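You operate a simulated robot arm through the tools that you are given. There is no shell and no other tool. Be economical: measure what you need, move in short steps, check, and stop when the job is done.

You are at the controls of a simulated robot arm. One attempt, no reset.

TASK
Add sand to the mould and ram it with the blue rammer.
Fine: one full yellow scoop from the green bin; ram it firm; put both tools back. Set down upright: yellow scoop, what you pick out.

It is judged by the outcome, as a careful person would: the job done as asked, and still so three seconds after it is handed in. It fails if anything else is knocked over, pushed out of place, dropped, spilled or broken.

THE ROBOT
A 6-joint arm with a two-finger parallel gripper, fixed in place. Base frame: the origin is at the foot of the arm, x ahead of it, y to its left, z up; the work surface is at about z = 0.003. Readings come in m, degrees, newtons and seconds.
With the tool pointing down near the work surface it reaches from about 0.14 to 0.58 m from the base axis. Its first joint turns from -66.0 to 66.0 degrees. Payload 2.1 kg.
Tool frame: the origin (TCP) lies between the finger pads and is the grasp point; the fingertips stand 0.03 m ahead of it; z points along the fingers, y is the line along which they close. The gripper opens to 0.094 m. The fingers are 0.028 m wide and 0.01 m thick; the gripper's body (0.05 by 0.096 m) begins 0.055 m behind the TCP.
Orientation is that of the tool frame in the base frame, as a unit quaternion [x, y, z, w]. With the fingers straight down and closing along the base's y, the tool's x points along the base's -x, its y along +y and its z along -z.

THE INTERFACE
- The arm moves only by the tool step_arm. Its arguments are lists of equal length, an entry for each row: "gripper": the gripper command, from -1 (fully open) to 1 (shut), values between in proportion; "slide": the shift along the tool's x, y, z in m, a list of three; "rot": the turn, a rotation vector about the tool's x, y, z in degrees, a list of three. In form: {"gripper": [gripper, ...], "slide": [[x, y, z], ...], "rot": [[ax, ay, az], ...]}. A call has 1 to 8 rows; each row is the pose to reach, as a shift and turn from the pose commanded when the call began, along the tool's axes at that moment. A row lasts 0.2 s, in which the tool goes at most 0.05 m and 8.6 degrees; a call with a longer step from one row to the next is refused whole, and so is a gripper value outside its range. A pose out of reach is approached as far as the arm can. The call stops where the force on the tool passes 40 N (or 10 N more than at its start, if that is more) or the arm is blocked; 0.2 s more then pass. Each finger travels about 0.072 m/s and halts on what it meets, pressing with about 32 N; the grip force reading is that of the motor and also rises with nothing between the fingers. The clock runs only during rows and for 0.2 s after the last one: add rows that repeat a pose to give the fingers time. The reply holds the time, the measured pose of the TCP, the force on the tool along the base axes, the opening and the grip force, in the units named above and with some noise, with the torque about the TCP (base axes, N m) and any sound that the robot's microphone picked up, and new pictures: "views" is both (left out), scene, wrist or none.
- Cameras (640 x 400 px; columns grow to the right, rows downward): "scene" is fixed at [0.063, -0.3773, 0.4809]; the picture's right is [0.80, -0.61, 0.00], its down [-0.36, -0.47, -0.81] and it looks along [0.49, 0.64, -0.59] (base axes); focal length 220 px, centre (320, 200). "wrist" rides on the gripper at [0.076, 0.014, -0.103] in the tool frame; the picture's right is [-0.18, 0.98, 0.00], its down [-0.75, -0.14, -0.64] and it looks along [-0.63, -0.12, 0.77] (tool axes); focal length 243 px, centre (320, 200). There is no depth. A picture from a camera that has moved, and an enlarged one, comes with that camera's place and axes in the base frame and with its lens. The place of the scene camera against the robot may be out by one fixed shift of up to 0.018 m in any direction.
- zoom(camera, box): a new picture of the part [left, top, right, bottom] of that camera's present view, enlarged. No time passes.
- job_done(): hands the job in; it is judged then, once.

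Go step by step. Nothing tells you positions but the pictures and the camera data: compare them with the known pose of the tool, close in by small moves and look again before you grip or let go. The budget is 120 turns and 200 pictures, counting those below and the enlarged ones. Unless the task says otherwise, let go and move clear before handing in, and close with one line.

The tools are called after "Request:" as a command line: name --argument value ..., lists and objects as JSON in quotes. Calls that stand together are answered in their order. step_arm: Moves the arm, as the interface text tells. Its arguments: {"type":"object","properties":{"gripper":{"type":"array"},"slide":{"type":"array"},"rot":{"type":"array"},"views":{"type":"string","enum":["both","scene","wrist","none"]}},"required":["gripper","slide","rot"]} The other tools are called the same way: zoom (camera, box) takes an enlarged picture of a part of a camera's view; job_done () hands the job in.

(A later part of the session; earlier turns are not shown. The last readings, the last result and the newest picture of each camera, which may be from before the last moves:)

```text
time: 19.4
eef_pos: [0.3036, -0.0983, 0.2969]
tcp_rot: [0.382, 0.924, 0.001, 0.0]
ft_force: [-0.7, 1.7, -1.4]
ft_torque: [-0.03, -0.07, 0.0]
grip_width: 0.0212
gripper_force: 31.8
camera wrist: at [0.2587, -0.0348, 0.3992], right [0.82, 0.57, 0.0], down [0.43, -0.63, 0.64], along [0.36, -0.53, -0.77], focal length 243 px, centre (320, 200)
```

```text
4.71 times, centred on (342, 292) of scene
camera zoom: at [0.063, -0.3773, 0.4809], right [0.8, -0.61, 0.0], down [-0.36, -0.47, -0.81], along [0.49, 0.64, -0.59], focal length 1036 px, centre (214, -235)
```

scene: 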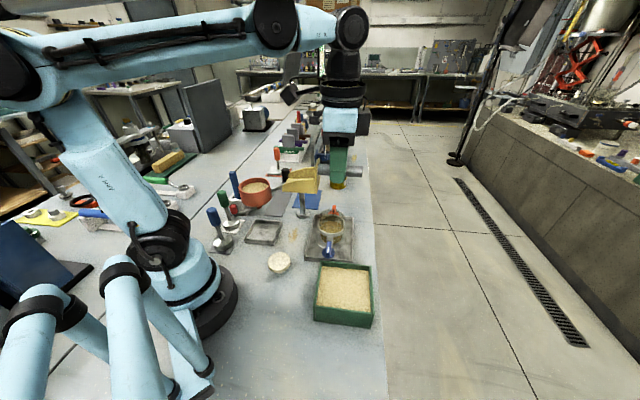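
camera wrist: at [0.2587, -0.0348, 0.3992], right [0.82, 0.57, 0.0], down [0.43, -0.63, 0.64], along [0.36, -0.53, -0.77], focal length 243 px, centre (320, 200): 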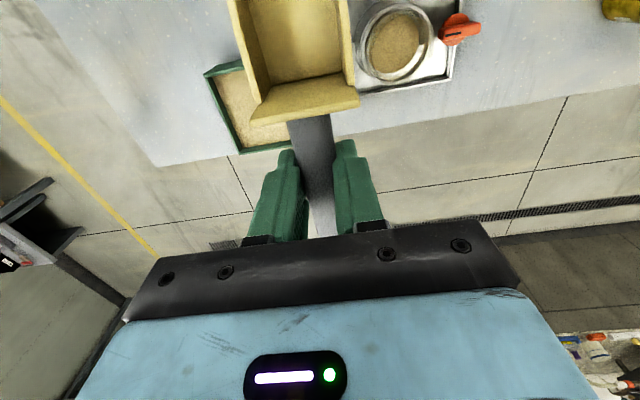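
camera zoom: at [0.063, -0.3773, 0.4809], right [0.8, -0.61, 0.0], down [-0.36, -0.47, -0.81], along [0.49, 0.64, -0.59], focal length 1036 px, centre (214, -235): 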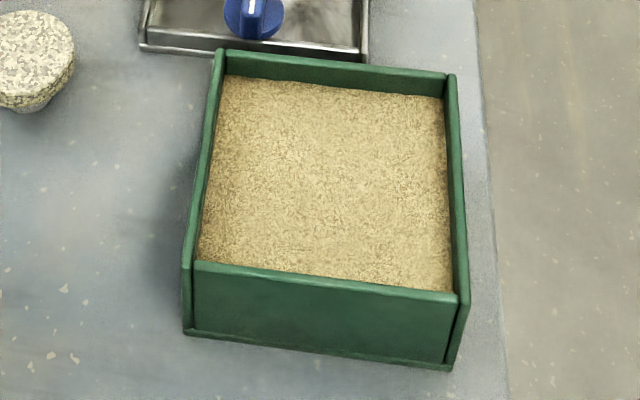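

Scoop: tip is 0.109 ahead of the TCP and 0.05 below it. I'll dip it 50° above the bin centre first and check.

Request:
step_arm --gripper '[1, 1, 1, 1, 1, 1, 1]' --slide '[[0, -0.015, 0], [-0.01, -0.03, 0.01], [-0.02, -0.045, 0.02], [-0.035, -0.06, 0.035], [-0.05, -0.075, 0.05], [-0.06, -0.0876, 0.07], [-0.065, -0.0876, 0.09]]' --rot '[[0, -7, 0], [0, -14, 0], [0, -22, 0], [0, -30, 0], [0, -38, 0], [0, -45, 0], [0, -50, 0]]' --views "both"

Request:
zoom --camera "scene" --box '[280, 200, 400, 335]'

```text
time: 21.0
eef_pos: [0.2881, -0.2046, 0.2062]
tcp_rot: [0.347, 0.837, -0.162, 0.392]
ft_force: [0.9, -0.2, -1.2]
ft_torque: [-0.02, 0.0, 0.02]
grip_width: 0.0209
gripper_force: 32.2
camera wrist: at [0.2075, -0.1049, 0.2142], right [0.78, 0.61, 0.14], down [-0.11, -0.09, 0.99], along [0.62, -0.79, -0.01], focal length 243 px, centre (320, 200)
```

scene: 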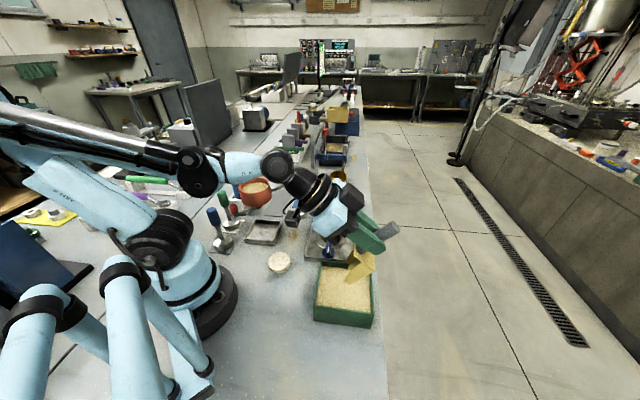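
wrist: 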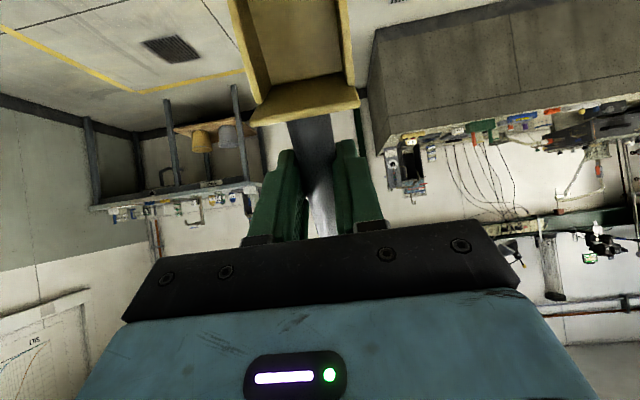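

```text
2.96 times, centred on (340, 268) of scene
camera zoom: at [0.063, -0.3773, 0.4809], right [0.8, -0.61, 0.0], down [-0.36, -0.47, -0.81], along [0.49, 0.64, -0.59], focal length 652 px, centre (261, 0)
```

zoom: 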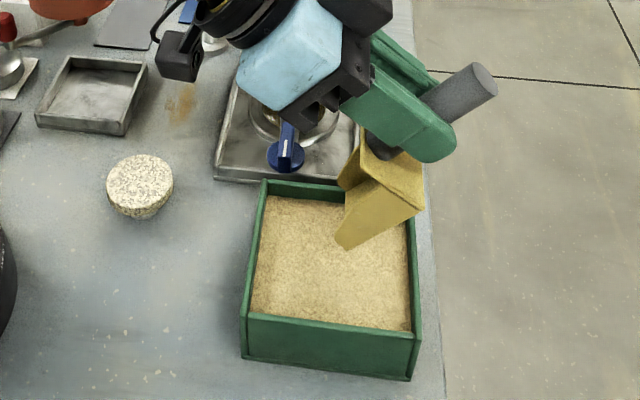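

Tip is above the bin centre. Plunging the tip into the sand.

Request:
step_arm --gripper '[1, 1, 1]' --slide '[[0.0268, 0, 0.0225], [0.0421, 0, 0.0354], [0.0584, 0, 0.0425]]' --rot '[[0, 0, 0], [0, 0, 0], [0, 0, 0]]' --views "scene"

Request:
zoom --camera "scene" --box '[280, 200, 400, 335]'

```text
time: 21.7
eef_pos: [0.2914, -0.2075, 0.1556]
tcp_rot: [0.345, 0.835, -0.165, 0.397]
ft_force: [0.2, -1.7, 1.5]
ft_torque: [-0.17, 0.11, 0.04]
grip_width: 0.0209
gripper_force: 32.7
stopped in row 3: the force on the tool passed its limit (the readings are from after the stop); the commanded pose is now the measured one
```

scene: 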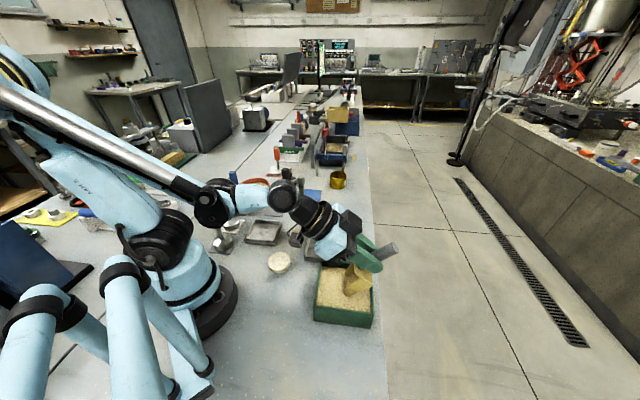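

```text
2.96 times, centred on (340, 268) of scene
camera zoom: at [0.063, -0.3773, 0.4809], right [0.8, -0.61, 0.0], down [-0.36, -0.47, -0.81], along [0.49, 0.64, -0.59], focal length 652 px, centre (261, 0)
```

zoom: 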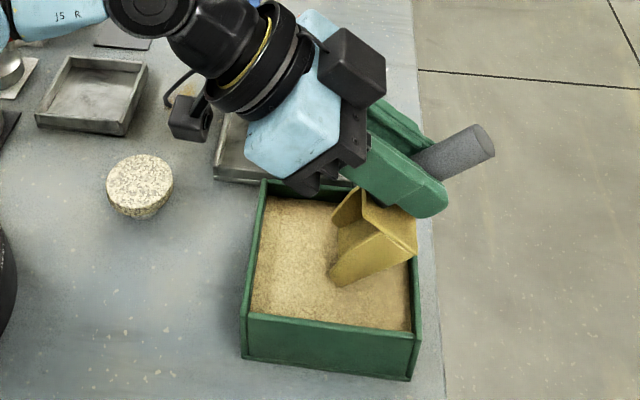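

The tip met the sand at z≈0.04 with a force spike. I'll cut slowly along the blade direction instead.

Request:
step_arm --gripper '[1, 1, 1, 1, 1]' --slide '[[0.003, 0, 0], [0.006, 0, 0], [0.009, 0, 0], [0.012, 0, 0], [0.015, 0, 0]]' --rot '[[0, 0, 0], [0, 0, 0], [0, 0, 0], [0, 0, 0], [0, 0, 0]]' --views "none"

Request:
zoom --camera "scene" --box '[300, 230, 390, 325]'

```text
time: 22.2
eef_pos: [0.2921, -0.2066, 0.1532]
tcp_rot: [0.34, 0.833, -0.166, 0.403]
ft_force: [-1.3, -0.3, 4.2]
ft_torque: [-0.04, 0.12, 0.05]
grip_width: 0.021
gripper_force: 31.9
stopped in row 2: the force on the tool passed its limit (the readings are from after the stop); the commanded pose is now the measured one
```

```text
4.21 times, centred on (345, 278) of scene
camera zoom: at [0.063, -0.3773, 0.4809], right [0.8, -0.61, 0.0], down [-0.36, -0.47, -0.81], along [0.49, 0.64, -0.59], focal length 927 px, centre (215, -126)
```

zoom: 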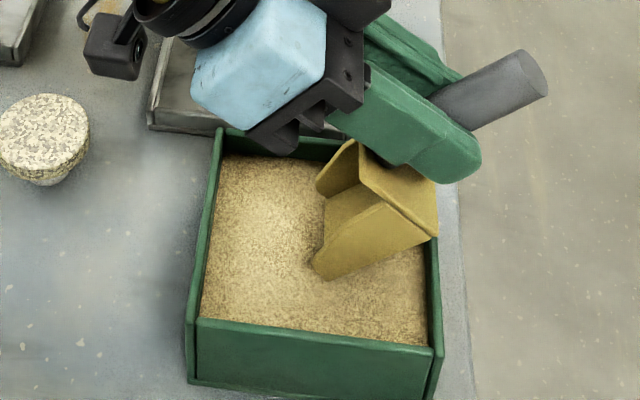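

The sand resists deep plunging, so I'll try a slow forward drag at this shallow depth while easing the angle.

Request:
step_arm --gripper '[1, 1, 1, 1, 1]' --slide '[[0.0031, 0, -0.004], [0.0062, 0, -0.0078], [0.0093, 0, -0.0118], [0.0124, 0, -0.0157], [0.0155, 0, -0.0196]]' --rot '[[0, 0, 0], [0, 0, 0], [0, 0, 0], [0, 0, 0], [0, 0, 0]]' --views "none"

Request:
zoom --camera "scene" --box '[300, 230, 390, 325]'

```text
time: 23.4
eef_pos: [0.2731, -0.1893, 0.154]
tcp_rot: [0.341, 0.833, -0.166, 0.402]
ft_force: [-0.3, -0.2, -1.5]
ft_torque: [-0.02, -0.02, 0.01]
grip_width: 0.0211
gripper_force: 31.9
```

```text
4.21 times, centred on (345, 278) of scene
camera zoom: at [0.063, -0.3773, 0.4809], right [0.8, -0.61, 0.0], down [-0.36, -0.47, -0.81], along [0.49, 0.64, -0.59], focal length 927 px, centre (215, -126)
```

zoom: 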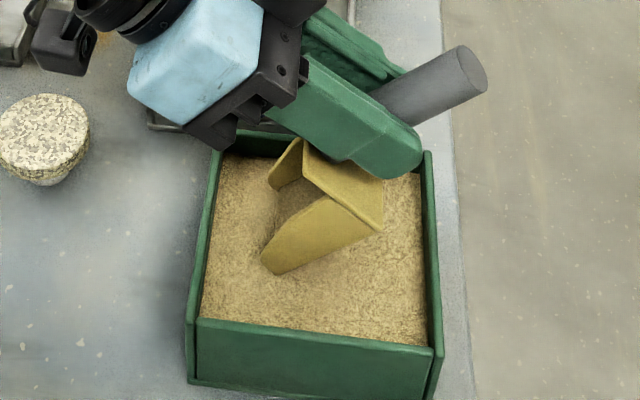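

It moves freely here, so the rear corner was probably touching the rim earlier. Plunging again slowly.

Request:
step_arm --gripper '[1, 1, 1, 1, 1]' --slide '[[0.0031, 0, 0.0025], [0.0062, 0, 0.005], [0.0094, 0, 0.0074], [0.0125, 0, 0.0099], [0.0157, 0, 0.0124]]' --rot '[[0, 0, 0], [0, 0, 0], [0, 0, 0], [0, 0, 0], [0, 0, 0]]' --views "none"

Request:
zoom --camera "scene" --box '[300, 230, 390, 325]'

```text
time: 24.0
eef_pos: [0.2768, -0.192, 0.1496]
tcp_rot: [0.338, 0.831, -0.168, 0.408]
ft_force: [1.2, -1.5, 3.1]
ft_torque: [0.02, -0.01, 0.02]
grip_width: 0.0212
gripper_force: 31.9
stopped in row 2: the force on the tool passed its limit (the readings are from after the stop); the commanded pose is now the measured one
```

```text
4.21 times, centred on (345, 278) of scene
camera zoom: at [0.063, -0.3773, 0.4809], right [0.8, -0.61, 0.0], down [-0.36, -0.47, -0.81], along [0.49, 0.64, -0.59], focal length 927 px, centre (215, -126)
```

zoom: 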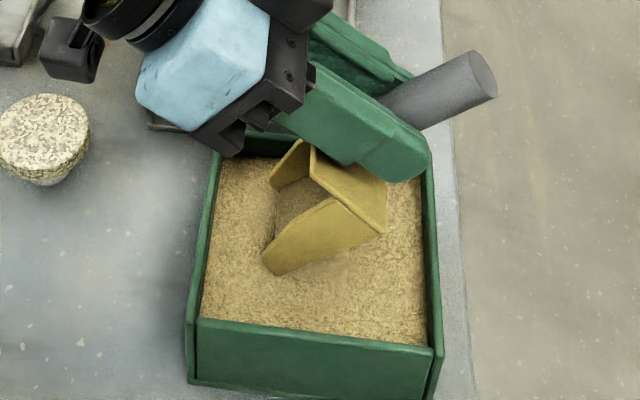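

Request:
zoom --camera "scene" --box '[328, 255, 362, 300]'

Request:
zoom --camera "wrist" --box '[220, 0, 380, 130]'

```text
8.89 times, centred on (345, 278) of scene
camera zoom: at [0.063, -0.3773, 0.4809], right [0.8, -0.61, 0.0], down [-0.36, -0.47, -0.81], along [0.49, 0.64, -0.59], focal length 1957 px, centre (98, -489)
```

zoom: 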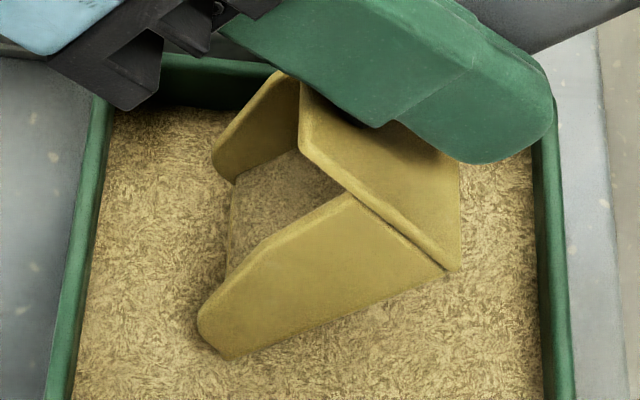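

```text
3.08 times, centred on (300, 65) of wrist
camera zoom: at [0.1943, -0.0925, 0.1524], right [0.77, 0.62, 0.14], down [-0.13, -0.06, 0.99], along [0.63, -0.78, 0.03], focal length 746 px, centre (382, 615)
```

zoom: 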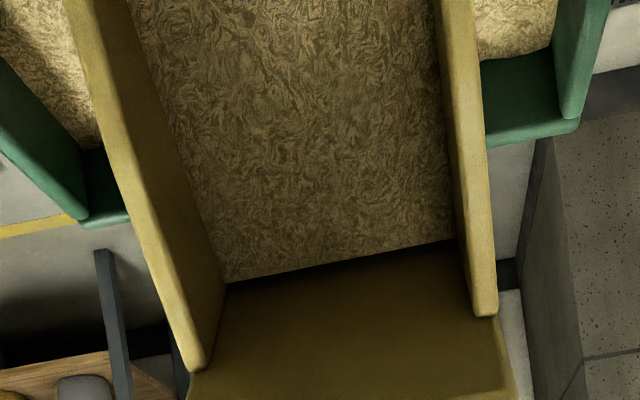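

The scoop now shows sand in it. I'll push forward a little more, then level and lift.

Request:
step_arm --gripper '[1, 1, 1, 1, 1, 1, 1, 1]' --slide '[[0.0049, 0, -0.0063], [0.0085, 0, -0.0111], [0.0009, 0, -0.0094], [-0.0119, 0, -0.0092], [-0.0311, 0, -0.0088], [-0.049, 0, -0.0101], [-0.067, 0, -0.0113], [-0.0838, 0, -0.0141]]' --rot '[[0, 0, 0], [0, 0, 0], [0, 8, 0], [0, 16, 0], [0, 24, 0], [0, 32, 0], [0, 40, 0], [0, 46, 0]]' --views "both"

Request:
zoom --camera "scene" --box '[280, 190, 400, 325]'

Request:
zoom --camera "wrist" --box '[200, 0, 400, 150]'

```text
time: 25.8
eef_pos: [0.3045, -0.2196, 0.2251]
tcp_rot: [0.376, 0.925, -0.021, 0.05]
ft_force: [0.6, -0.2, -0.7]
ft_torque: [-0.03, -0.04, 0.01]
grip_width: 0.021
gripper_force: 32.0
camera wrist: at [0.2512, -0.1489, 0.3191], right [0.82, 0.57, 0.02], down [0.39, -0.57, 0.72], along [0.42, -0.58, -0.69], focal length 243 px, centre (320, 200)
```

scene: 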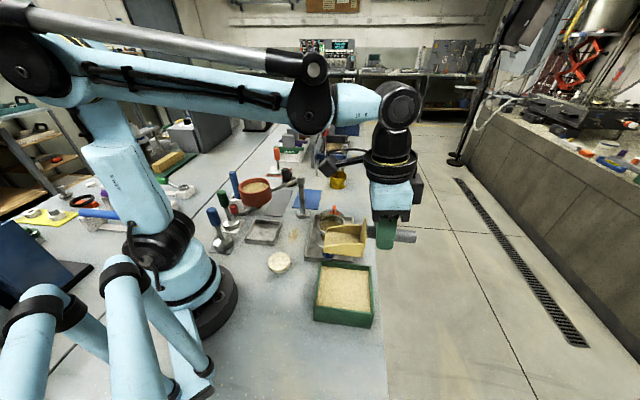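
wrist: 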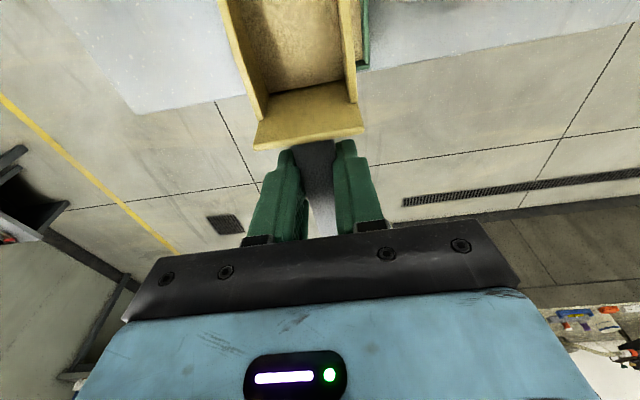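

```text
2.96 times, centred on (340, 258) of scene
camera zoom: at [0.063, -0.3773, 0.4809], right [0.8, -0.61, 0.0], down [-0.36, -0.47, -0.81], along [0.49, 0.64, -0.59], focal length 652 px, centre (261, 30)
```

zoom: 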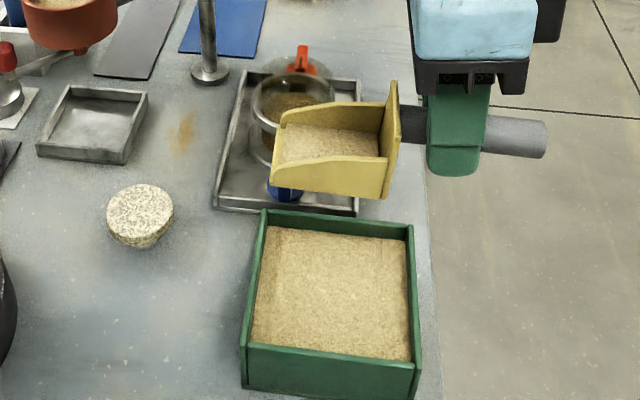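

```text
2.67 times, centred on (300, 75) of wrist
camera zoom: at [0.2512, -0.1489, 0.3191], right [0.82, 0.57, 0.02], down [0.39, -0.57, 0.72], along [0.42, -0.58, -0.69], focal length 647 px, centre (373, 533)
```

zoom: 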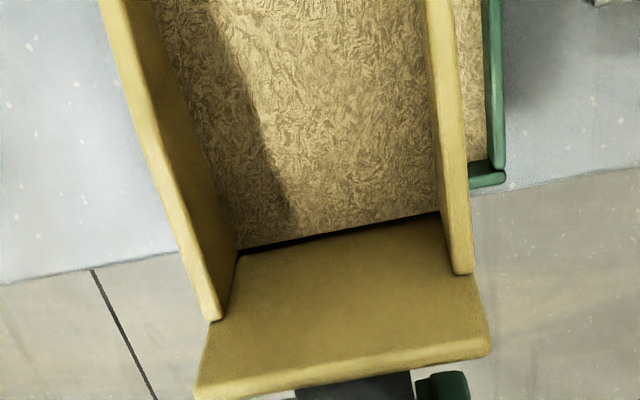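

Request:
zoom --camera "scene" --box '[325, 210, 375, 262]'

```text
7.69 times, centred on (350, 236) of scene
camera zoom: at [0.063, -0.3773, 0.4809], right [0.8, -0.61, 0.0], down [-0.36, -0.47, -0.81], along [0.49, 0.64, -0.59], focal length 1693 px, centre (89, -77)
```

zoom: 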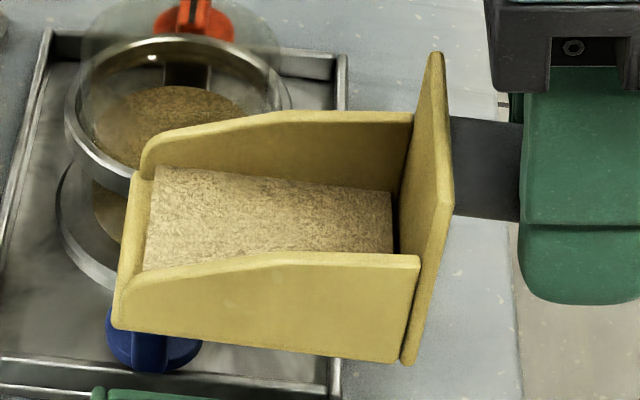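

The scoop holds only a thin slab (about a quarter of wall height), so not a full scoop. I'll make a second, longer pass at a flatter angle.

Request:
step_arm --gripper '[1, 1, 1, 1, 1]' --slide '[[-0.002, -0.001, 0.01], [-0.003, -0.002, 0.025], [-0.005, -0.0024, 0.04], [-0.006, -0.0024, 0.055], [-0.0064, -0.0024, 0.0634]]' --rot '[[0, -7.2, 0], [0, -14.4, 0], [0, -21.6, 0], [0, -28.8, 0], [0, -36, 0]]' --views "none"

Request:
zoom --camera "scene" --box '[300, 230, 390, 325]'

```text
time: 27.0
eef_pos: [0.3117, -0.2328, 0.1626]
tcp_rot: [0.351, 0.864, -0.138, 0.335]
ft_force: [0.4, -0.4, -2.1]
ft_torque: [-0.03, -0.02, 0.01]
grip_width: 0.0211
gripper_force: 31.9
```

```text
4.21 times, centred on (345, 278) of scene
camera zoom: at [0.063, -0.3773, 0.4809], right [0.8, -0.61, 0.0], down [-0.36, -0.47, -0.81], along [0.49, 0.64, -0.59], focal length 927 px, centre (215, -126)
```

zoom: 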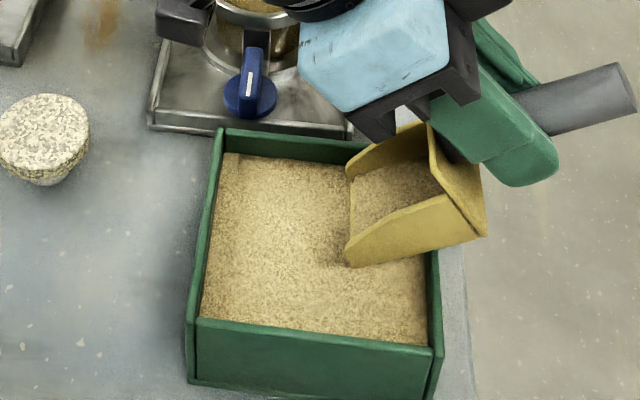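

Request:
step_arm --gripper '[1, 1, 1, 1, 1, 1, 1]' --slide '[[0.0097, 0, 0.0047], [0.0196, 0, 0.0065], [0.0296, 0, 0.0027], [0.0383, 0, -0.0026], [0.0464, 0, -0.0086], [0.0538, 0, -0.0154], [0.0582, 0, -0.0195]]' --rot '[[0, 0, 0], [0, 0, 0], [0, 0, 0], [0, 0, 0], [0, 0, 0], [0, 0, 0], [0, 0, 0]]' --views "none"

Request:
zoom --camera "scene" --box '[300, 230, 390, 325]'

```text
time: 28.6
eef_pos: [0.2724, -0.1913, 0.1376]
tcp_rot: [0.352, 0.864, -0.137, 0.334]
ft_force: [5.7, -4.7, 12.9]
ft_torque: [0.07, 0.02, 0.03]
grip_width: 0.0211
gripper_force: 32.3
```

```text
4.21 times, centred on (345, 278) of scene
camera zoom: at [0.0629, -0.3773, 0.481], right [0.8, -0.61, 0.0], down [-0.36, -0.47, -0.81], along [0.49, 0.64, -0.59], focal length 927 px, centre (215, -126)
```

zoom: 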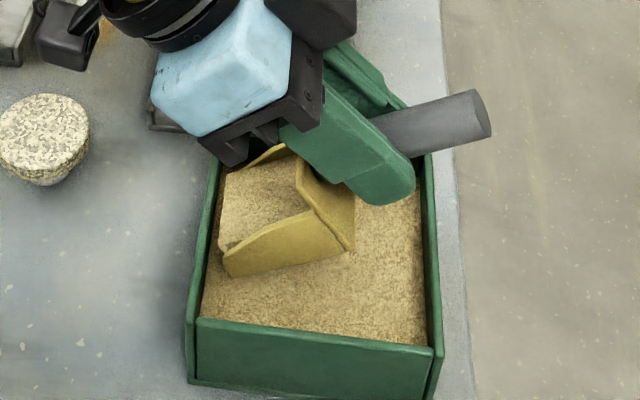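

Request:
step_arm --gripper '[1, 1, 1, 1, 1, 1]' --slide '[[-0.0097, 0, -0.0047], [-0.0237, 0, -0.0081], [-0.039, 0, -0.013], [-0.0559, 0, -0.0166], [-0.0734, 0, -0.0209], [-0.0734, 0, -0.0209]]' --rot '[[0, 8, 0], [0, 16, 0], [0, 24, 0], [0, 32, 0], [0, 38, 0], [0, 38, 0]]' --views "none"

Request:
zoom --camera "scene" --box '[320, 200, 390, 270]'

Request:
zoom --camera "wrist" --box '[200, 0, 400, 150]'

```text
time: 30.0
eef_pos: [0.3019, -0.2198, 0.2039]
tcp_rot: [0.377, 0.925, -0.015, 0.033]
ft_force: [0.1, -0.8, -2.5]
ft_torque: [-0.06, -0.04, 0.04]
grip_width: 0.0214
gripper_force: 31.6
```

```text
5.71 times, centred on (355, 235) of scene
camera zoom: at [0.063, -0.3773, 0.4809], right [0.8, -0.61, 0.0], down [-0.36, -0.47, -0.81], along [0.49, 0.64, -0.59], focal length 1258 px, centre (120, 0)
```

zoom: 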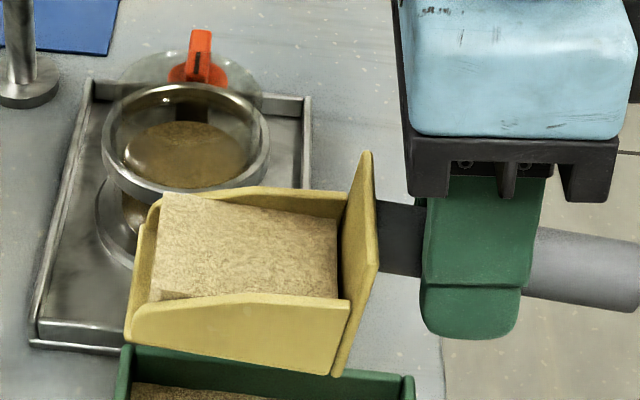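

```text
2.67 times, centred on (300, 75) of wrist
camera zoom: at [0.251, -0.1511, 0.2987], right [0.82, 0.57, 0.01], down [0.41, -0.59, 0.7], along [0.41, -0.57, -0.72], focal length 647 px, centre (373, 533)
```

zoom: 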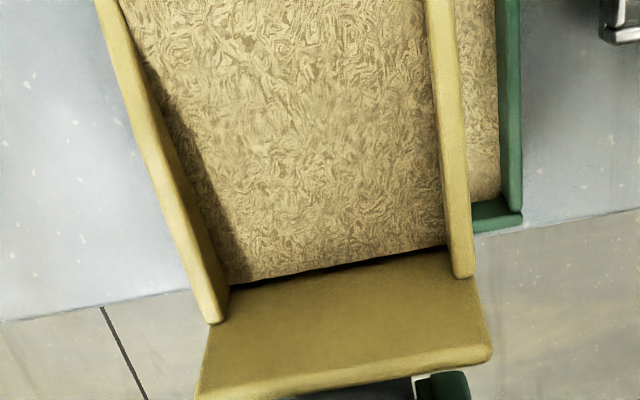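

The scoop now looks full and sits about level, nose slightly up. I'll carry it to the mould, turning the front to face the base.

Request:
step_arm --gripper '[1, 1, 1, 1, 1, 1, 1, 1]' --slide '[[0.0, 0.02, -0.02], [0.0, 0.055, -0.023], [0.005, 0.09, -0.023], [0.01, 0.125, -0.023], [0.015, 0.16, -0.023], [0.02, 0.195, -0.023], [0.025, 0.225, -0.023], [0.0276, 0.251, -0.023]]' --rot '[[-0.3, 0, -5], [-0.8, 0, -11], [-1.2, 0, -17], [-1.7, 0, -23], [-2.1, 0, -29], [-2.6, 0, -35], [-3, 0, -40], [-3.3, 0, -44.9]]' --views "both"

Request:
zoom --camera "scene" --box '[300, 160, 400, 260]'

```text
time: 31.8
eef_pos: [0.4571, -0.0201, 0.2231]
tcp_rot: [-0.006, 0.999, -0.001, 0.037]
ft_force: [0.0, 0.1, -0.9]
ft_torque: [0.0, -0.08, 0.0]
grip_width: 0.0212
gripper_force: 31.9
camera wrist: at [0.3729, -0.0074, 0.3196], right [0.17, 0.99, 0.01], down [0.71, -0.13, 0.7], along [0.69, -0.11, -0.72], focal length 243 px, centre (320, 200)
```

scene: 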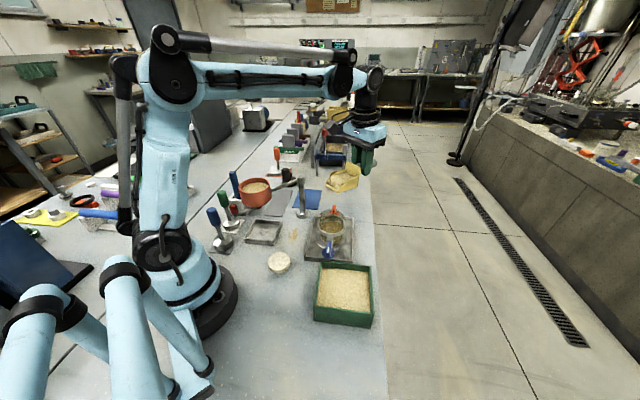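
wrist: 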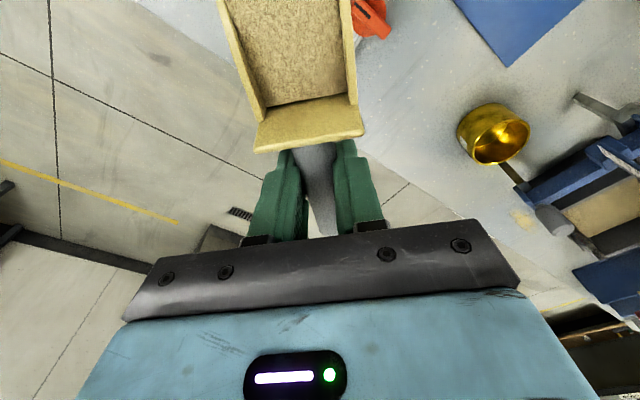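

```text
4.00 times, centred on (350, 210) of scene
camera zoom: at [0.063, -0.3773, 0.4809], right [0.8, -0.61, 0.0], down [-0.36, -0.47, -0.81], along [0.49, 0.64, -0.59], focal length 880 px, centre (200, 160)
```

zoom: 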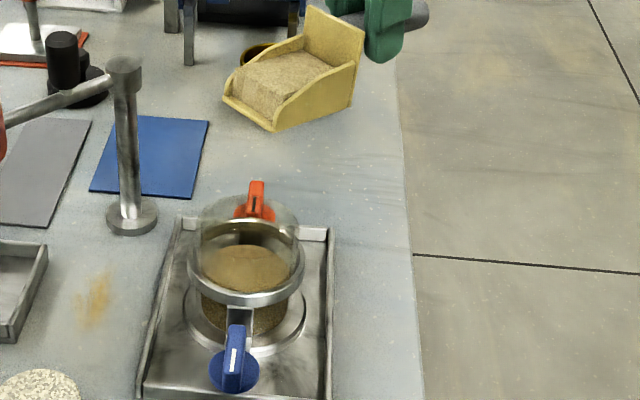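

Scoop is heaped full and its tip is about over the mould. Lowering with a slight tilt, then I'll check the alignment.

Request:
step_arm --gripper '[1, 1, 1]' --slide '[[0, -0.0024, 0.025], [0.0017, -0.0024, 0.043], [0.0017, -0.0024, 0.046]]' --rot '[[0, -5, 0], [0, -8, 0], [0, -10, 0]]' --views "none"

Request:
zoom --camera "scene" --box '[305, 190, 375, 260]'

Request:
zoom --camera "wrist" --box '[200, 0, 400, 130]'

```text
time: 32.6
eef_pos: [0.4585, -0.0224, 0.177]
tcp_rot: [-0.006, 0.992, -0.001, 0.124]
ft_force: [-0.4, -0.6, -1.5]
ft_torque: [-0.01, -0.08, -0.03]
grip_width: 0.0208
gripper_force: 31.7
```

```text
5.71 times, centred on (340, 225) of scene
camera zoom: at [0.063, -0.3773, 0.4809], right [0.8, -0.61, 0.0], down [-0.36, -0.47, -0.81], along [0.49, 0.64, -0.59], focal length 1258 px, centre (206, 57)
```

zoom: 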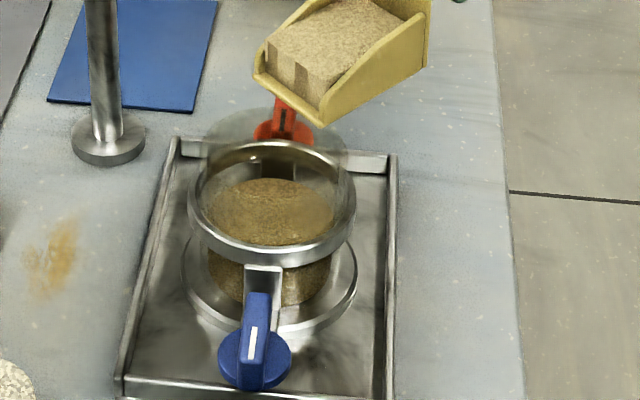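

```text
3.08 times, centred on (300, 65) of wrist
camera zoom: at [0.3579, -0.0095, 0.2575], right [0.17, 0.99, 0.04], down [0.57, -0.13, 0.81], along [0.8, -0.11, -0.59], focal length 746 px, centre (382, 615)
```

zoom: 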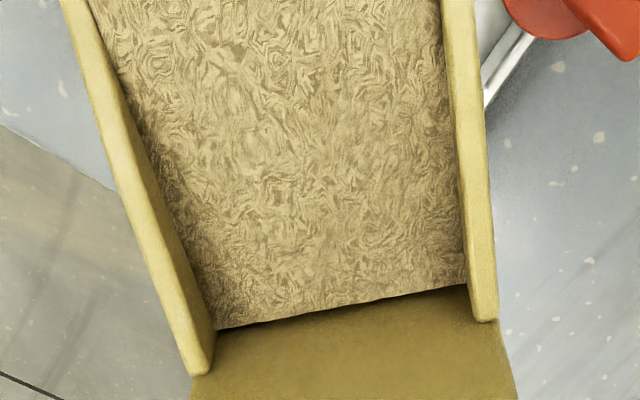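

Tip is right over the tube's rear half, about as planned. Tilting to pour while keeping the tip in place.

Request:
step_arm --gripper '[1, 1, 1, 1]' --slide '[[0.007, 0, 0.0033], [0.0138, 0, -0.0086], [0.0213, 0, -0.0207], [0.0308, 0, -0.0321]]' --rot '[[0, -7, 0], [0, -14, 0], [0, -21, 0], [0, -28, 0]]' --views "none"

Request:
zoom --camera "scene" --box '[305, 190, 375, 260]'

```text
time: 33.6
eef_pos: [0.4207, -0.0237, 0.2011]
tcp_rot: [-0.005, 0.932, 0.0, 0.361]
ft_force: [-0.2, -0.7, -1.6]
ft_torque: [-0.02, -0.05, 0.04]
grip_width: 0.021
gripper_force: 31.8
```

```text
5.71 times, centred on (340, 225) of scene
camera zoom: at [0.063, -0.3773, 0.4809], right [0.8, -0.61, 0.0], down [-0.36, -0.47, -0.81], along [0.49, 0.64, -0.59], focal length 1258 px, centre (206, 57)
```

zoom: 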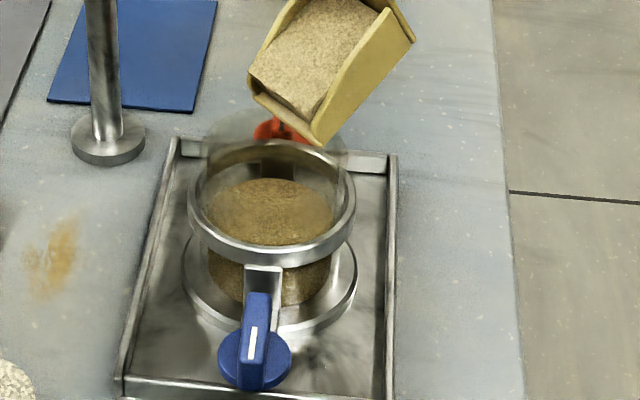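

Request:
step_arm --gripper '[1, 1]' --slide '[[0.0085, 0, -0.0118], [0.0173, 0, -0.0252]]' --rot '[[0, -8, 0], [0, -16, 0]]' --views "none"

Request:
zoom --camera "scene" --box '[305, 190, 375, 260]'

```text
time: 34.2
eef_pos: [0.3911, -0.0226, 0.208]
tcp_rot: [-0.007, 0.873, 0.001, 0.487]
ft_force: [-0.1, -0.2, -1.5]
ft_torque: [0.01, -0.01, -0.01]
grip_width: 0.0212
gripper_force: 31.8
```

```text
5.71 times, centred on (340, 225) of scene
camera zoom: at [0.063, -0.3773, 0.4809], right [0.8, -0.61, 0.0], down [-0.36, -0.47, -0.81], along [0.49, 0.64, -0.59], focal length 1258 px, centre (206, 57)
```

zoom: 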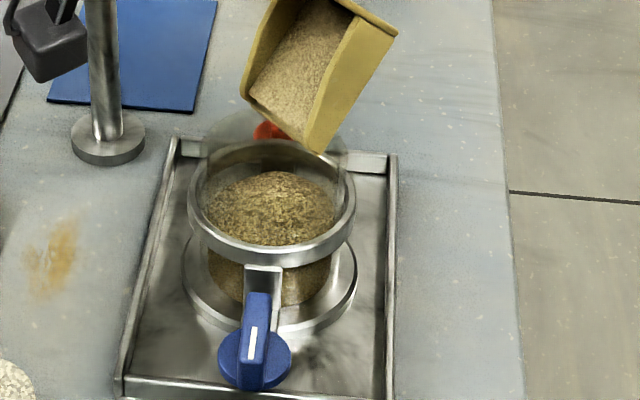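

Sand is going into the tube. Tilting further slowly with a pause.

Request:
step_arm --gripper '[1, 1, 1, 1, 1]' --slide '[[0.0027, 0, -0.0077], [0.0054, 0, -0.0154], [0.0054, 0, -0.0154], [0.0095, 0, -0.023], [0.0135, 0, -0.0305]]' --rot '[[0, -4, 0], [0, -8, 0], [0, -8, 0], [0, -12, 0], [0, -16, 0]]' --views "none"

Request:
zoom --camera "scene" --box '[305, 190, 375, 260]'

Request:
zoom --camera "wrist" --box '[200, 0, 400, 130]'

```text
time: 35.4
eef_pos: [0.3579, -0.0226, 0.2119]
tcp_rot: [-0.006, 0.797, 0.002, 0.603]
ft_force: [-0.8, 0.5, -0.9]
ft_torque: [0.0, 0.02, 0.02]
grip_width: 0.0207
gripper_force: 31.8
```

```text
5.71 times, centred on (340, 225) of scene
camera zoom: at [0.063, -0.3773, 0.4809], right [0.8, -0.61, 0.0], down [-0.36, -0.47, -0.81], along [0.49, 0.64, -0.59], focal length 1258 px, centre (206, 57)
```

zoom: 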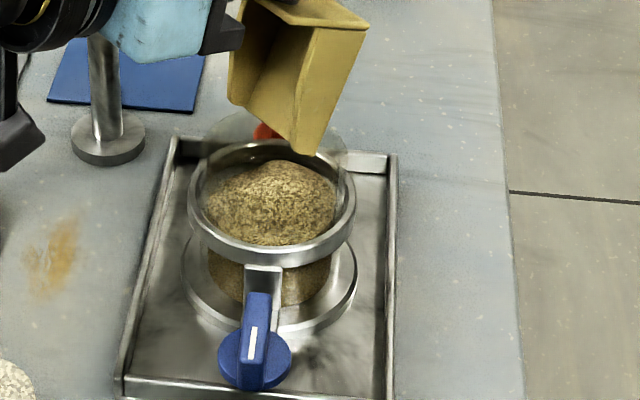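

```text
3.08 times, centred on (300, 65) of wrist
camera zoom: at [0.2373, -0.01, 0.1665], right [0.04, 0.98, 0.17], down [-0.41, -0.14, 0.9], along [0.91, -0.11, 0.4], focal length 746 px, centre (382, 615)
```

zoom: 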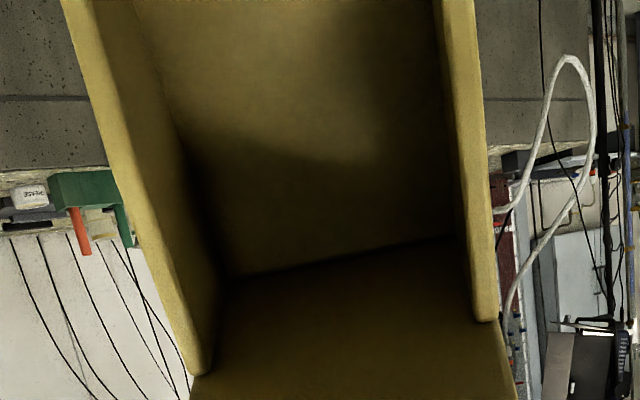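

Scoop is empty with no visible spill. Lifting and leveling off.

Request:
step_arm --gripper '[1, 1, 1, 1, 1, 1, 1, 1]' --slide '[[-0.0385, 0, -0.0109], [-0.077, 0, -0.0218], [-0.086, 0, -0.0245], [-0.086, 0, -0.0245], [-0.086, 0, -0.0245], [-0.086, 0, -0.0245], [-0.086, 0, -0.0245], [-0.086, 0, -0.0245]]' --rot '[[0, 0, 0], [0, 4, 0], [0, 12, 0], [0, 20, 0], [0, 28, 0], [0, 36, 0], [0, 44, 0], [0, 52, 0]]' --views "none"

Request:
zoom --camera "scene" --box '[280, 140, 380, 270]'

```text
time: 37.2
eef_pos: [0.3566, -0.0229, 0.3027]
tcp_rot: [-0.005, 0.982, -0.001, 0.191]
ft_force: [0.3, -0.2, -1.3]
ft_torque: [0.02, -0.06, -0.01]
grip_width: 0.0208
gripper_force: 32.4
```

```text
3.08 times, centred on (330, 205) of scene
camera zoom: at [0.0629, -0.3773, 0.4809], right [0.8, -0.61, 0.0], down [-0.36, -0.47, -0.81], along [0.49, 0.64, -0.59], focal length 677 px, centre (289, 185)
```

zoom: 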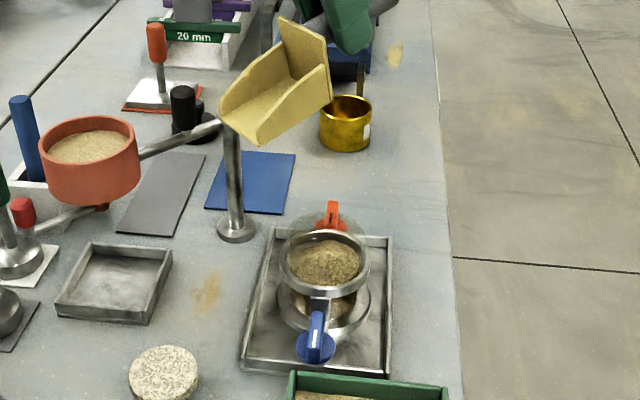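

Good heap in the mould. Returning the scoop: correct tilt, then swing and yaw back.

Request:
step_arm --gripper '[1, 1]' --slide '[[0, 0, 0], [0, 0, 0]]' --rot '[[0, 6.4, 0], [0, 12.8, 0]]' --views "none"

Request:
step_arm --gripper '[1, 1, 1, 1, 1, 1, 1, 1]' --slide '[[0.008, 0.028, 0.001], [0.016, 0.056, 0.0025], [0.024, 0.084, 0.0037], [0.032, 0.112, 0.005], [0.04, 0.14, 0.006], [0.048, 0.168, 0.0075], [0.056, 0.196, 0.009], [0.0639, 0.2245, 0.0099]]' --rot '[[1.34, 0, 8.3], [2.69, 0, 16.6], [4.0, 0, 24.9], [5.4, 0, 33.2], [6.7, 0, 41.4], [8.1, 0, 49.7], [9.4, 0, 58.0], [10.7, 0, 66.3]]' --views "none"

Request:
step_arm --gripper '[1, 1, 1, 1, 1, 1, 1, 1]' --slide '[[0, 0, 0], [0, 0, 0], [0, 0, 0], [0, 0, 0], [0, 0, 0], [0, 0, 0], [0, 0, 0], [0, 0, 0]]' --rot '[[1.34, 0, 8.3], [2.69, 0, 16.6], [4.0, 0, 24.9], [5.4, 0, 33.2], [6.7, 0, 41.4], [8.1, 0, 49.7], [9.4, 0, 58.0], [10.7, 0, 66.3]]' --views "both"

Request:
zoom --camera "scene" --box '[220, 80, 360, 220]'

```text
time: 37.8
eef_pos: [0.3574, -0.0239, 0.3022]
tcp_rot: [-0.006, 0.997, -0.002, 0.081]
ft_force: [-0.1, 0.5, 0.1]
ft_torque: [0.01, -0.03, 0.01]
grip_width: 0.021
gripper_force: 32.4
```

```text
time: 39.6
eef_pos: [0.2926, 0.2008, 0.28]
tcp_rot: [0.547, 0.833, -0.044, 0.069]
ft_force: [0.8, 0.8, -1.9]
ft_torque: [-0.08, 0.01, -0.01]
grip_width: 0.0207
gripper_force: 31.6
```

```text
time: 41.4
eef_pos: [0.2939, 0.2015, 0.2819]
tcp_rot: [0.917, 0.39, -0.072, 0.034]
ft_force: [0.2, -0.2, -1.2]
ft_torque: [-0.07, 0.03, 0.0]
grip_width: 0.0211
gripper_force: 32.3
camera wrist: at [0.3659, 0.2576, 0.3699], right [0.58, -0.81, 0.03], down [-0.55, -0.36, 0.75], along [-0.6, -0.46, -0.66], focal length 243 px, centre (320, 200)
```

scene: 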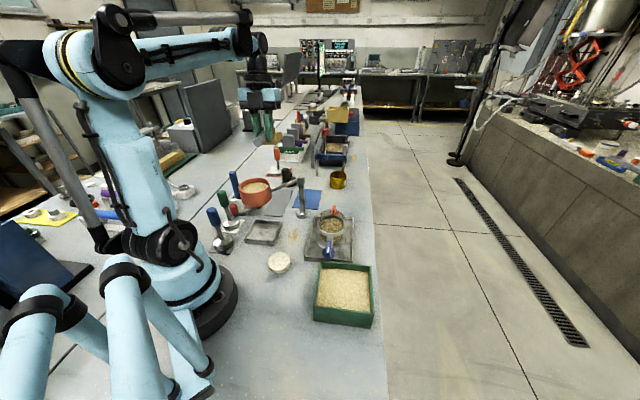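
wrist: 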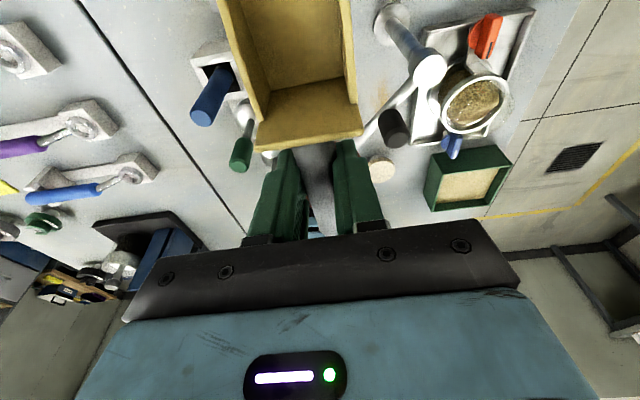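

```text
2.86 times, centred on (290, 150) of scene
camera zoom: at [0.063, -0.3773, 0.4809], right [0.8, -0.61, 0.0], down [-0.36, -0.47, -0.81], along [0.49, 0.64, -0.59], focal length 629 px, centre (406, 343)
```

zoom: 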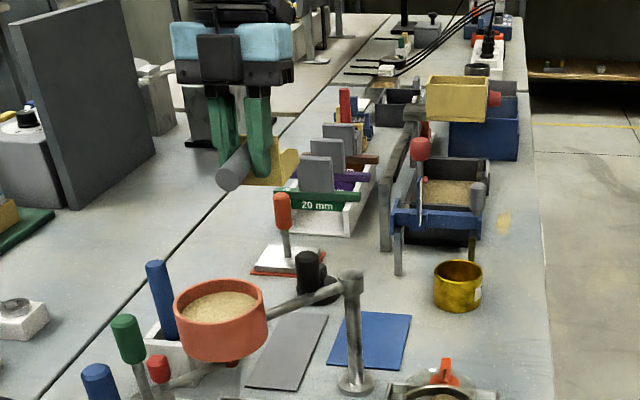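

Descending vertically over the grey mat to z≈0.10, then checking.

Request:
step_arm --gripper '[1, 1, 1, 1, 1, 1]' --slide '[[0.0025, 0.0008, 0], [0.0089, 0.0008, 0.039], [0.0153, 0.0008, 0.0785], [0.0217, 0.0008, 0.118], [0.0273, 0.0008, 0.1526], [0.0313, 0.0008, 0.1773]]' --rot '[[0.2, 0, 1.3], [0.2, 0, 1.3], [0.2, 0, 1.3], [0.2, 0, 1.3], [0.2, 0, 1.3], [0.2, 0, 1.3]]' --views "wrist"

Request:
zoom --camera "scene" --box '[240, 145, 330, 225]'

```text
time: 42.8
eef_pos: [0.2962, 0.2003, 0.103]
tcp_rot: [0.921, 0.381, -0.073, 0.033]
ft_force: [0.2, -0.2, -1.6]
ft_torque: [-0.02, 0.05, 0.03]
grip_width: 0.0207
gripper_force: 31.9
camera wrist: at [0.3695, 0.256, 0.1906], right [0.57, -0.82, 0.03], down [-0.56, -0.35, 0.75], along [-0.61, -0.45, -0.66], focal length 243 px, centre (320, 200)
```

wrist: 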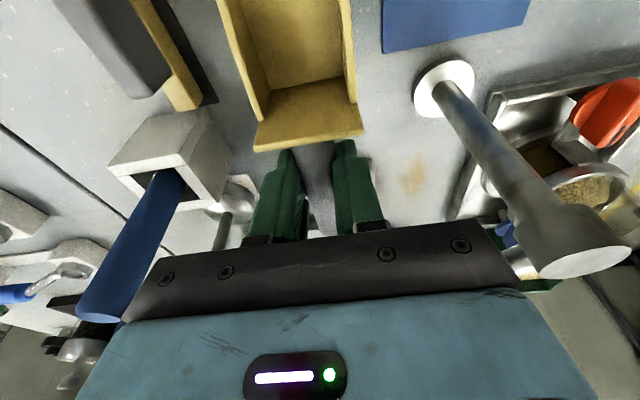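

```text
5.00 times, centred on (285, 185) of scene
camera zoom: at [0.063, -0.3773, 0.4809], right [0.8, -0.61, 0.0], down [-0.36, -0.47, -0.81], along [0.49, 0.64, -0.59], focal length 1101 px, centre (495, 275)
```

zoom: 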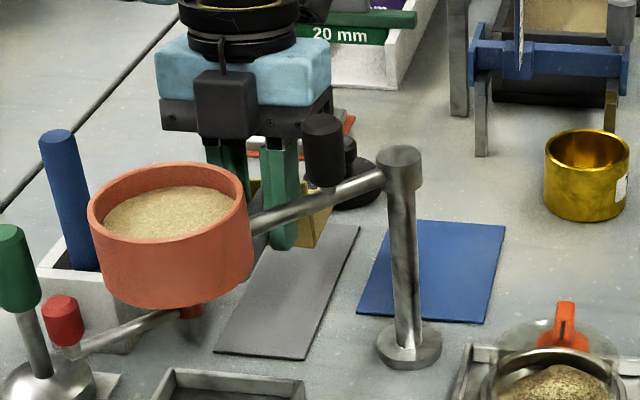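

Request:
step_arm --gripper '[1, 1, 1, 1, 1]' --slide '[[0.0045, -0.0015, 0.0198], [0.0065, -0.0015, 0.0336], [0.0075, -0.0015, 0.0395], [0.008, -0.0015, 0.0425], [0.0083, -0.0015, 0.044]]' --rot '[[0, 0, 0], [0, 0, 0], [0, 0, 0], [0, 0, 0], [0, 0, 0]]' --views "wrist"

Request:
zoom --camera "scene" --box '[240, 145, 330, 225]'

Request:
zoom --camera "wrist" --box '[200, 0, 420, 160]'

```text
time: 44.0
eef_pos: [0.2961, 0.2037, 0.0569]
tcp_rot: [0.921, 0.382, -0.073, 0.033]
ft_force: [0.3, -1.5, 4.8]
ft_torque: [0.1, 0.08, 0.0]
grip_width: 0.0208
gripper_force: 32.1
camera wrist: at [0.3696, 0.2581, 0.1455], right [0.57, -0.82, 0.03], down [-0.56, -0.35, 0.75], along [-0.61, -0.45, -0.66], focal length 243 px, centre (320, 200)
```

wrist: 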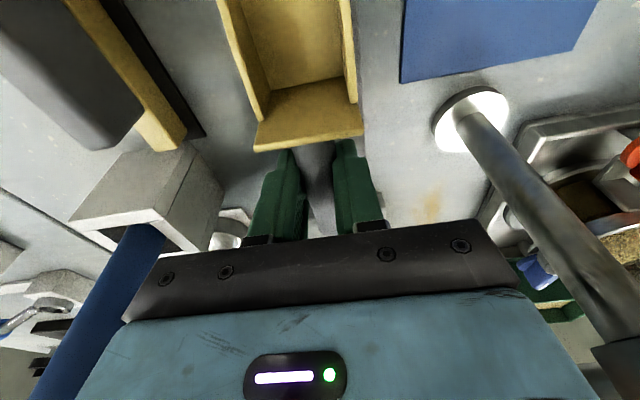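

```text
5.00 times, centred on (285, 185) of scene
camera zoom: at [0.063, -0.3773, 0.4809], right [0.8, -0.61, 0.0], down [-0.36, -0.47, -0.81], along [0.49, 0.64, -0.59], focal length 1101 px, centre (495, 275)
```

zoom: 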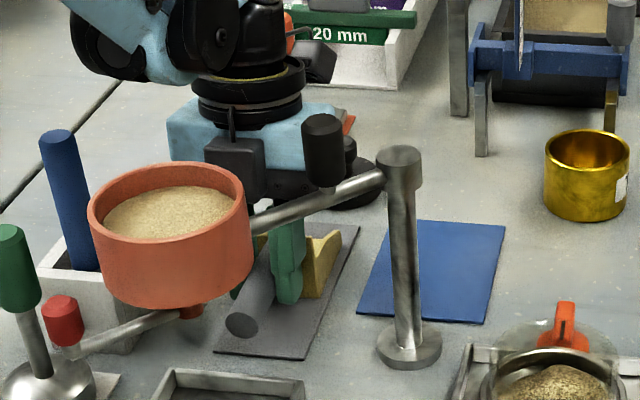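

```text
2.50 times, centred on (310, 80) of wrist
camera zoom: at [0.3696, 0.2581, 0.1455], right [0.57, -0.82, 0.03], down [-0.56, -0.35, 0.75], along [-0.61, -0.45, -0.66], focal length 606 px, centre (345, 500)
```

zoom: 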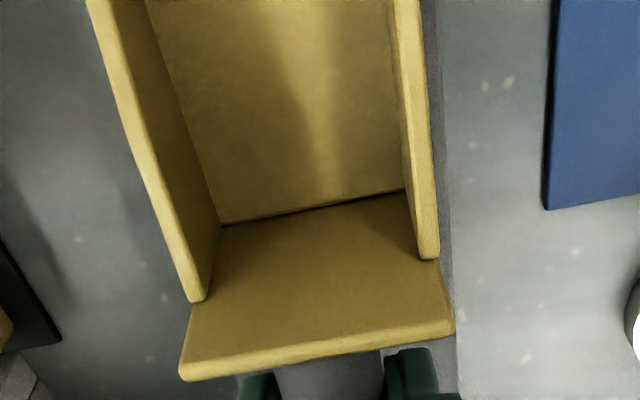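

Touchdown (about 5 N). Releasing and backing off straight up.

Request:
step_arm --gripper '[0.5, 0.2, -0.1, -0.1, -0.1]' --slide '[[0, 0, 0], [0, 0, 0], [0, 0, 0], [0, 0, 0], [0, 0, 0]]' --rot '[[0, 0, 0], [0, 0, 0], [0, 0, 0], [0, 0, 0], [0, 0, 0]]' --views "none"

Request:
step_arm --gripper '[-0.1, -0.1, -0.1, -0.1, -0.1, -0.1]' --slide '[[0, 0, -0.015], [0, 0, -0.035], [0, 0, -0.07], [0, 0, -0.11], [0, 0, -0.155], [0, 0, -0.2]]' --rot '[[0, 0, 0], [0, 0, 0], [0, 0, 0], [0, 0, 0], [0, 0, 0], [0, 5, 0]]' --views "both"

Request:
zoom --camera "scene" --box '[200, 150, 330, 260]'

```text
time: 45.2
eef_pos: [0.2954, 0.2038, 0.0555]
tcp_rot: [0.921, 0.382, -0.073, 0.034]
ft_force: [0.4, 0.2, 0.0]
ft_torque: [0.02, 0.02, 0.02]
grip_width: 0.0517
gripper_force: 0.1
```

```text
time: 46.6
eef_pos: [0.3161, 0.2266, 0.2556]
tcp_rot: [0.923, 0.383, -0.033, 0.016]
ft_force: [-0.1, -0.2, 0.6]
ft_torque: [-0.01, -0.03, -0.03]
grip_width: 0.0517
gripper_force: 0.1
camera wrist: at [0.384, 0.2752, 0.3513], right [0.57, -0.82, 0.02], down [-0.6, -0.4, 0.69], along [-0.57, -0.4, -0.72], focal length 243 px, centre (320, 200)
```

scene: 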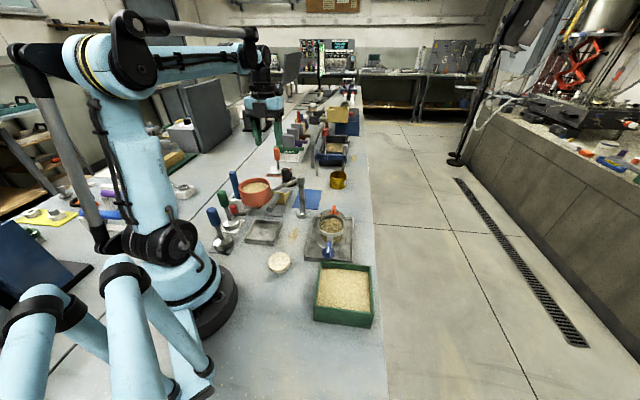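
wrist: 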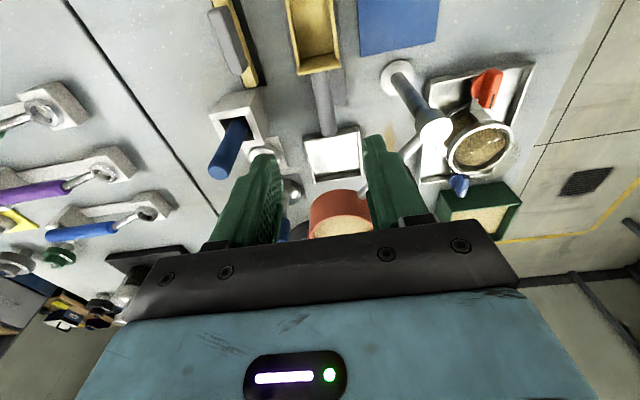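

```text
3.64 times, centred on (265, 205) of scene
camera zoom: at [0.063, -0.3773, 0.4809], right [0.8, -0.61, 0.0], down [-0.36, -0.47, -0.81], along [0.49, 0.64, -0.59], focal length 800 px, centre (520, 182)
```

zoom: 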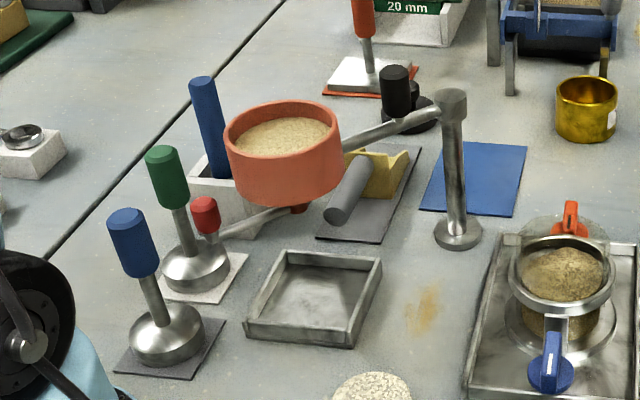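

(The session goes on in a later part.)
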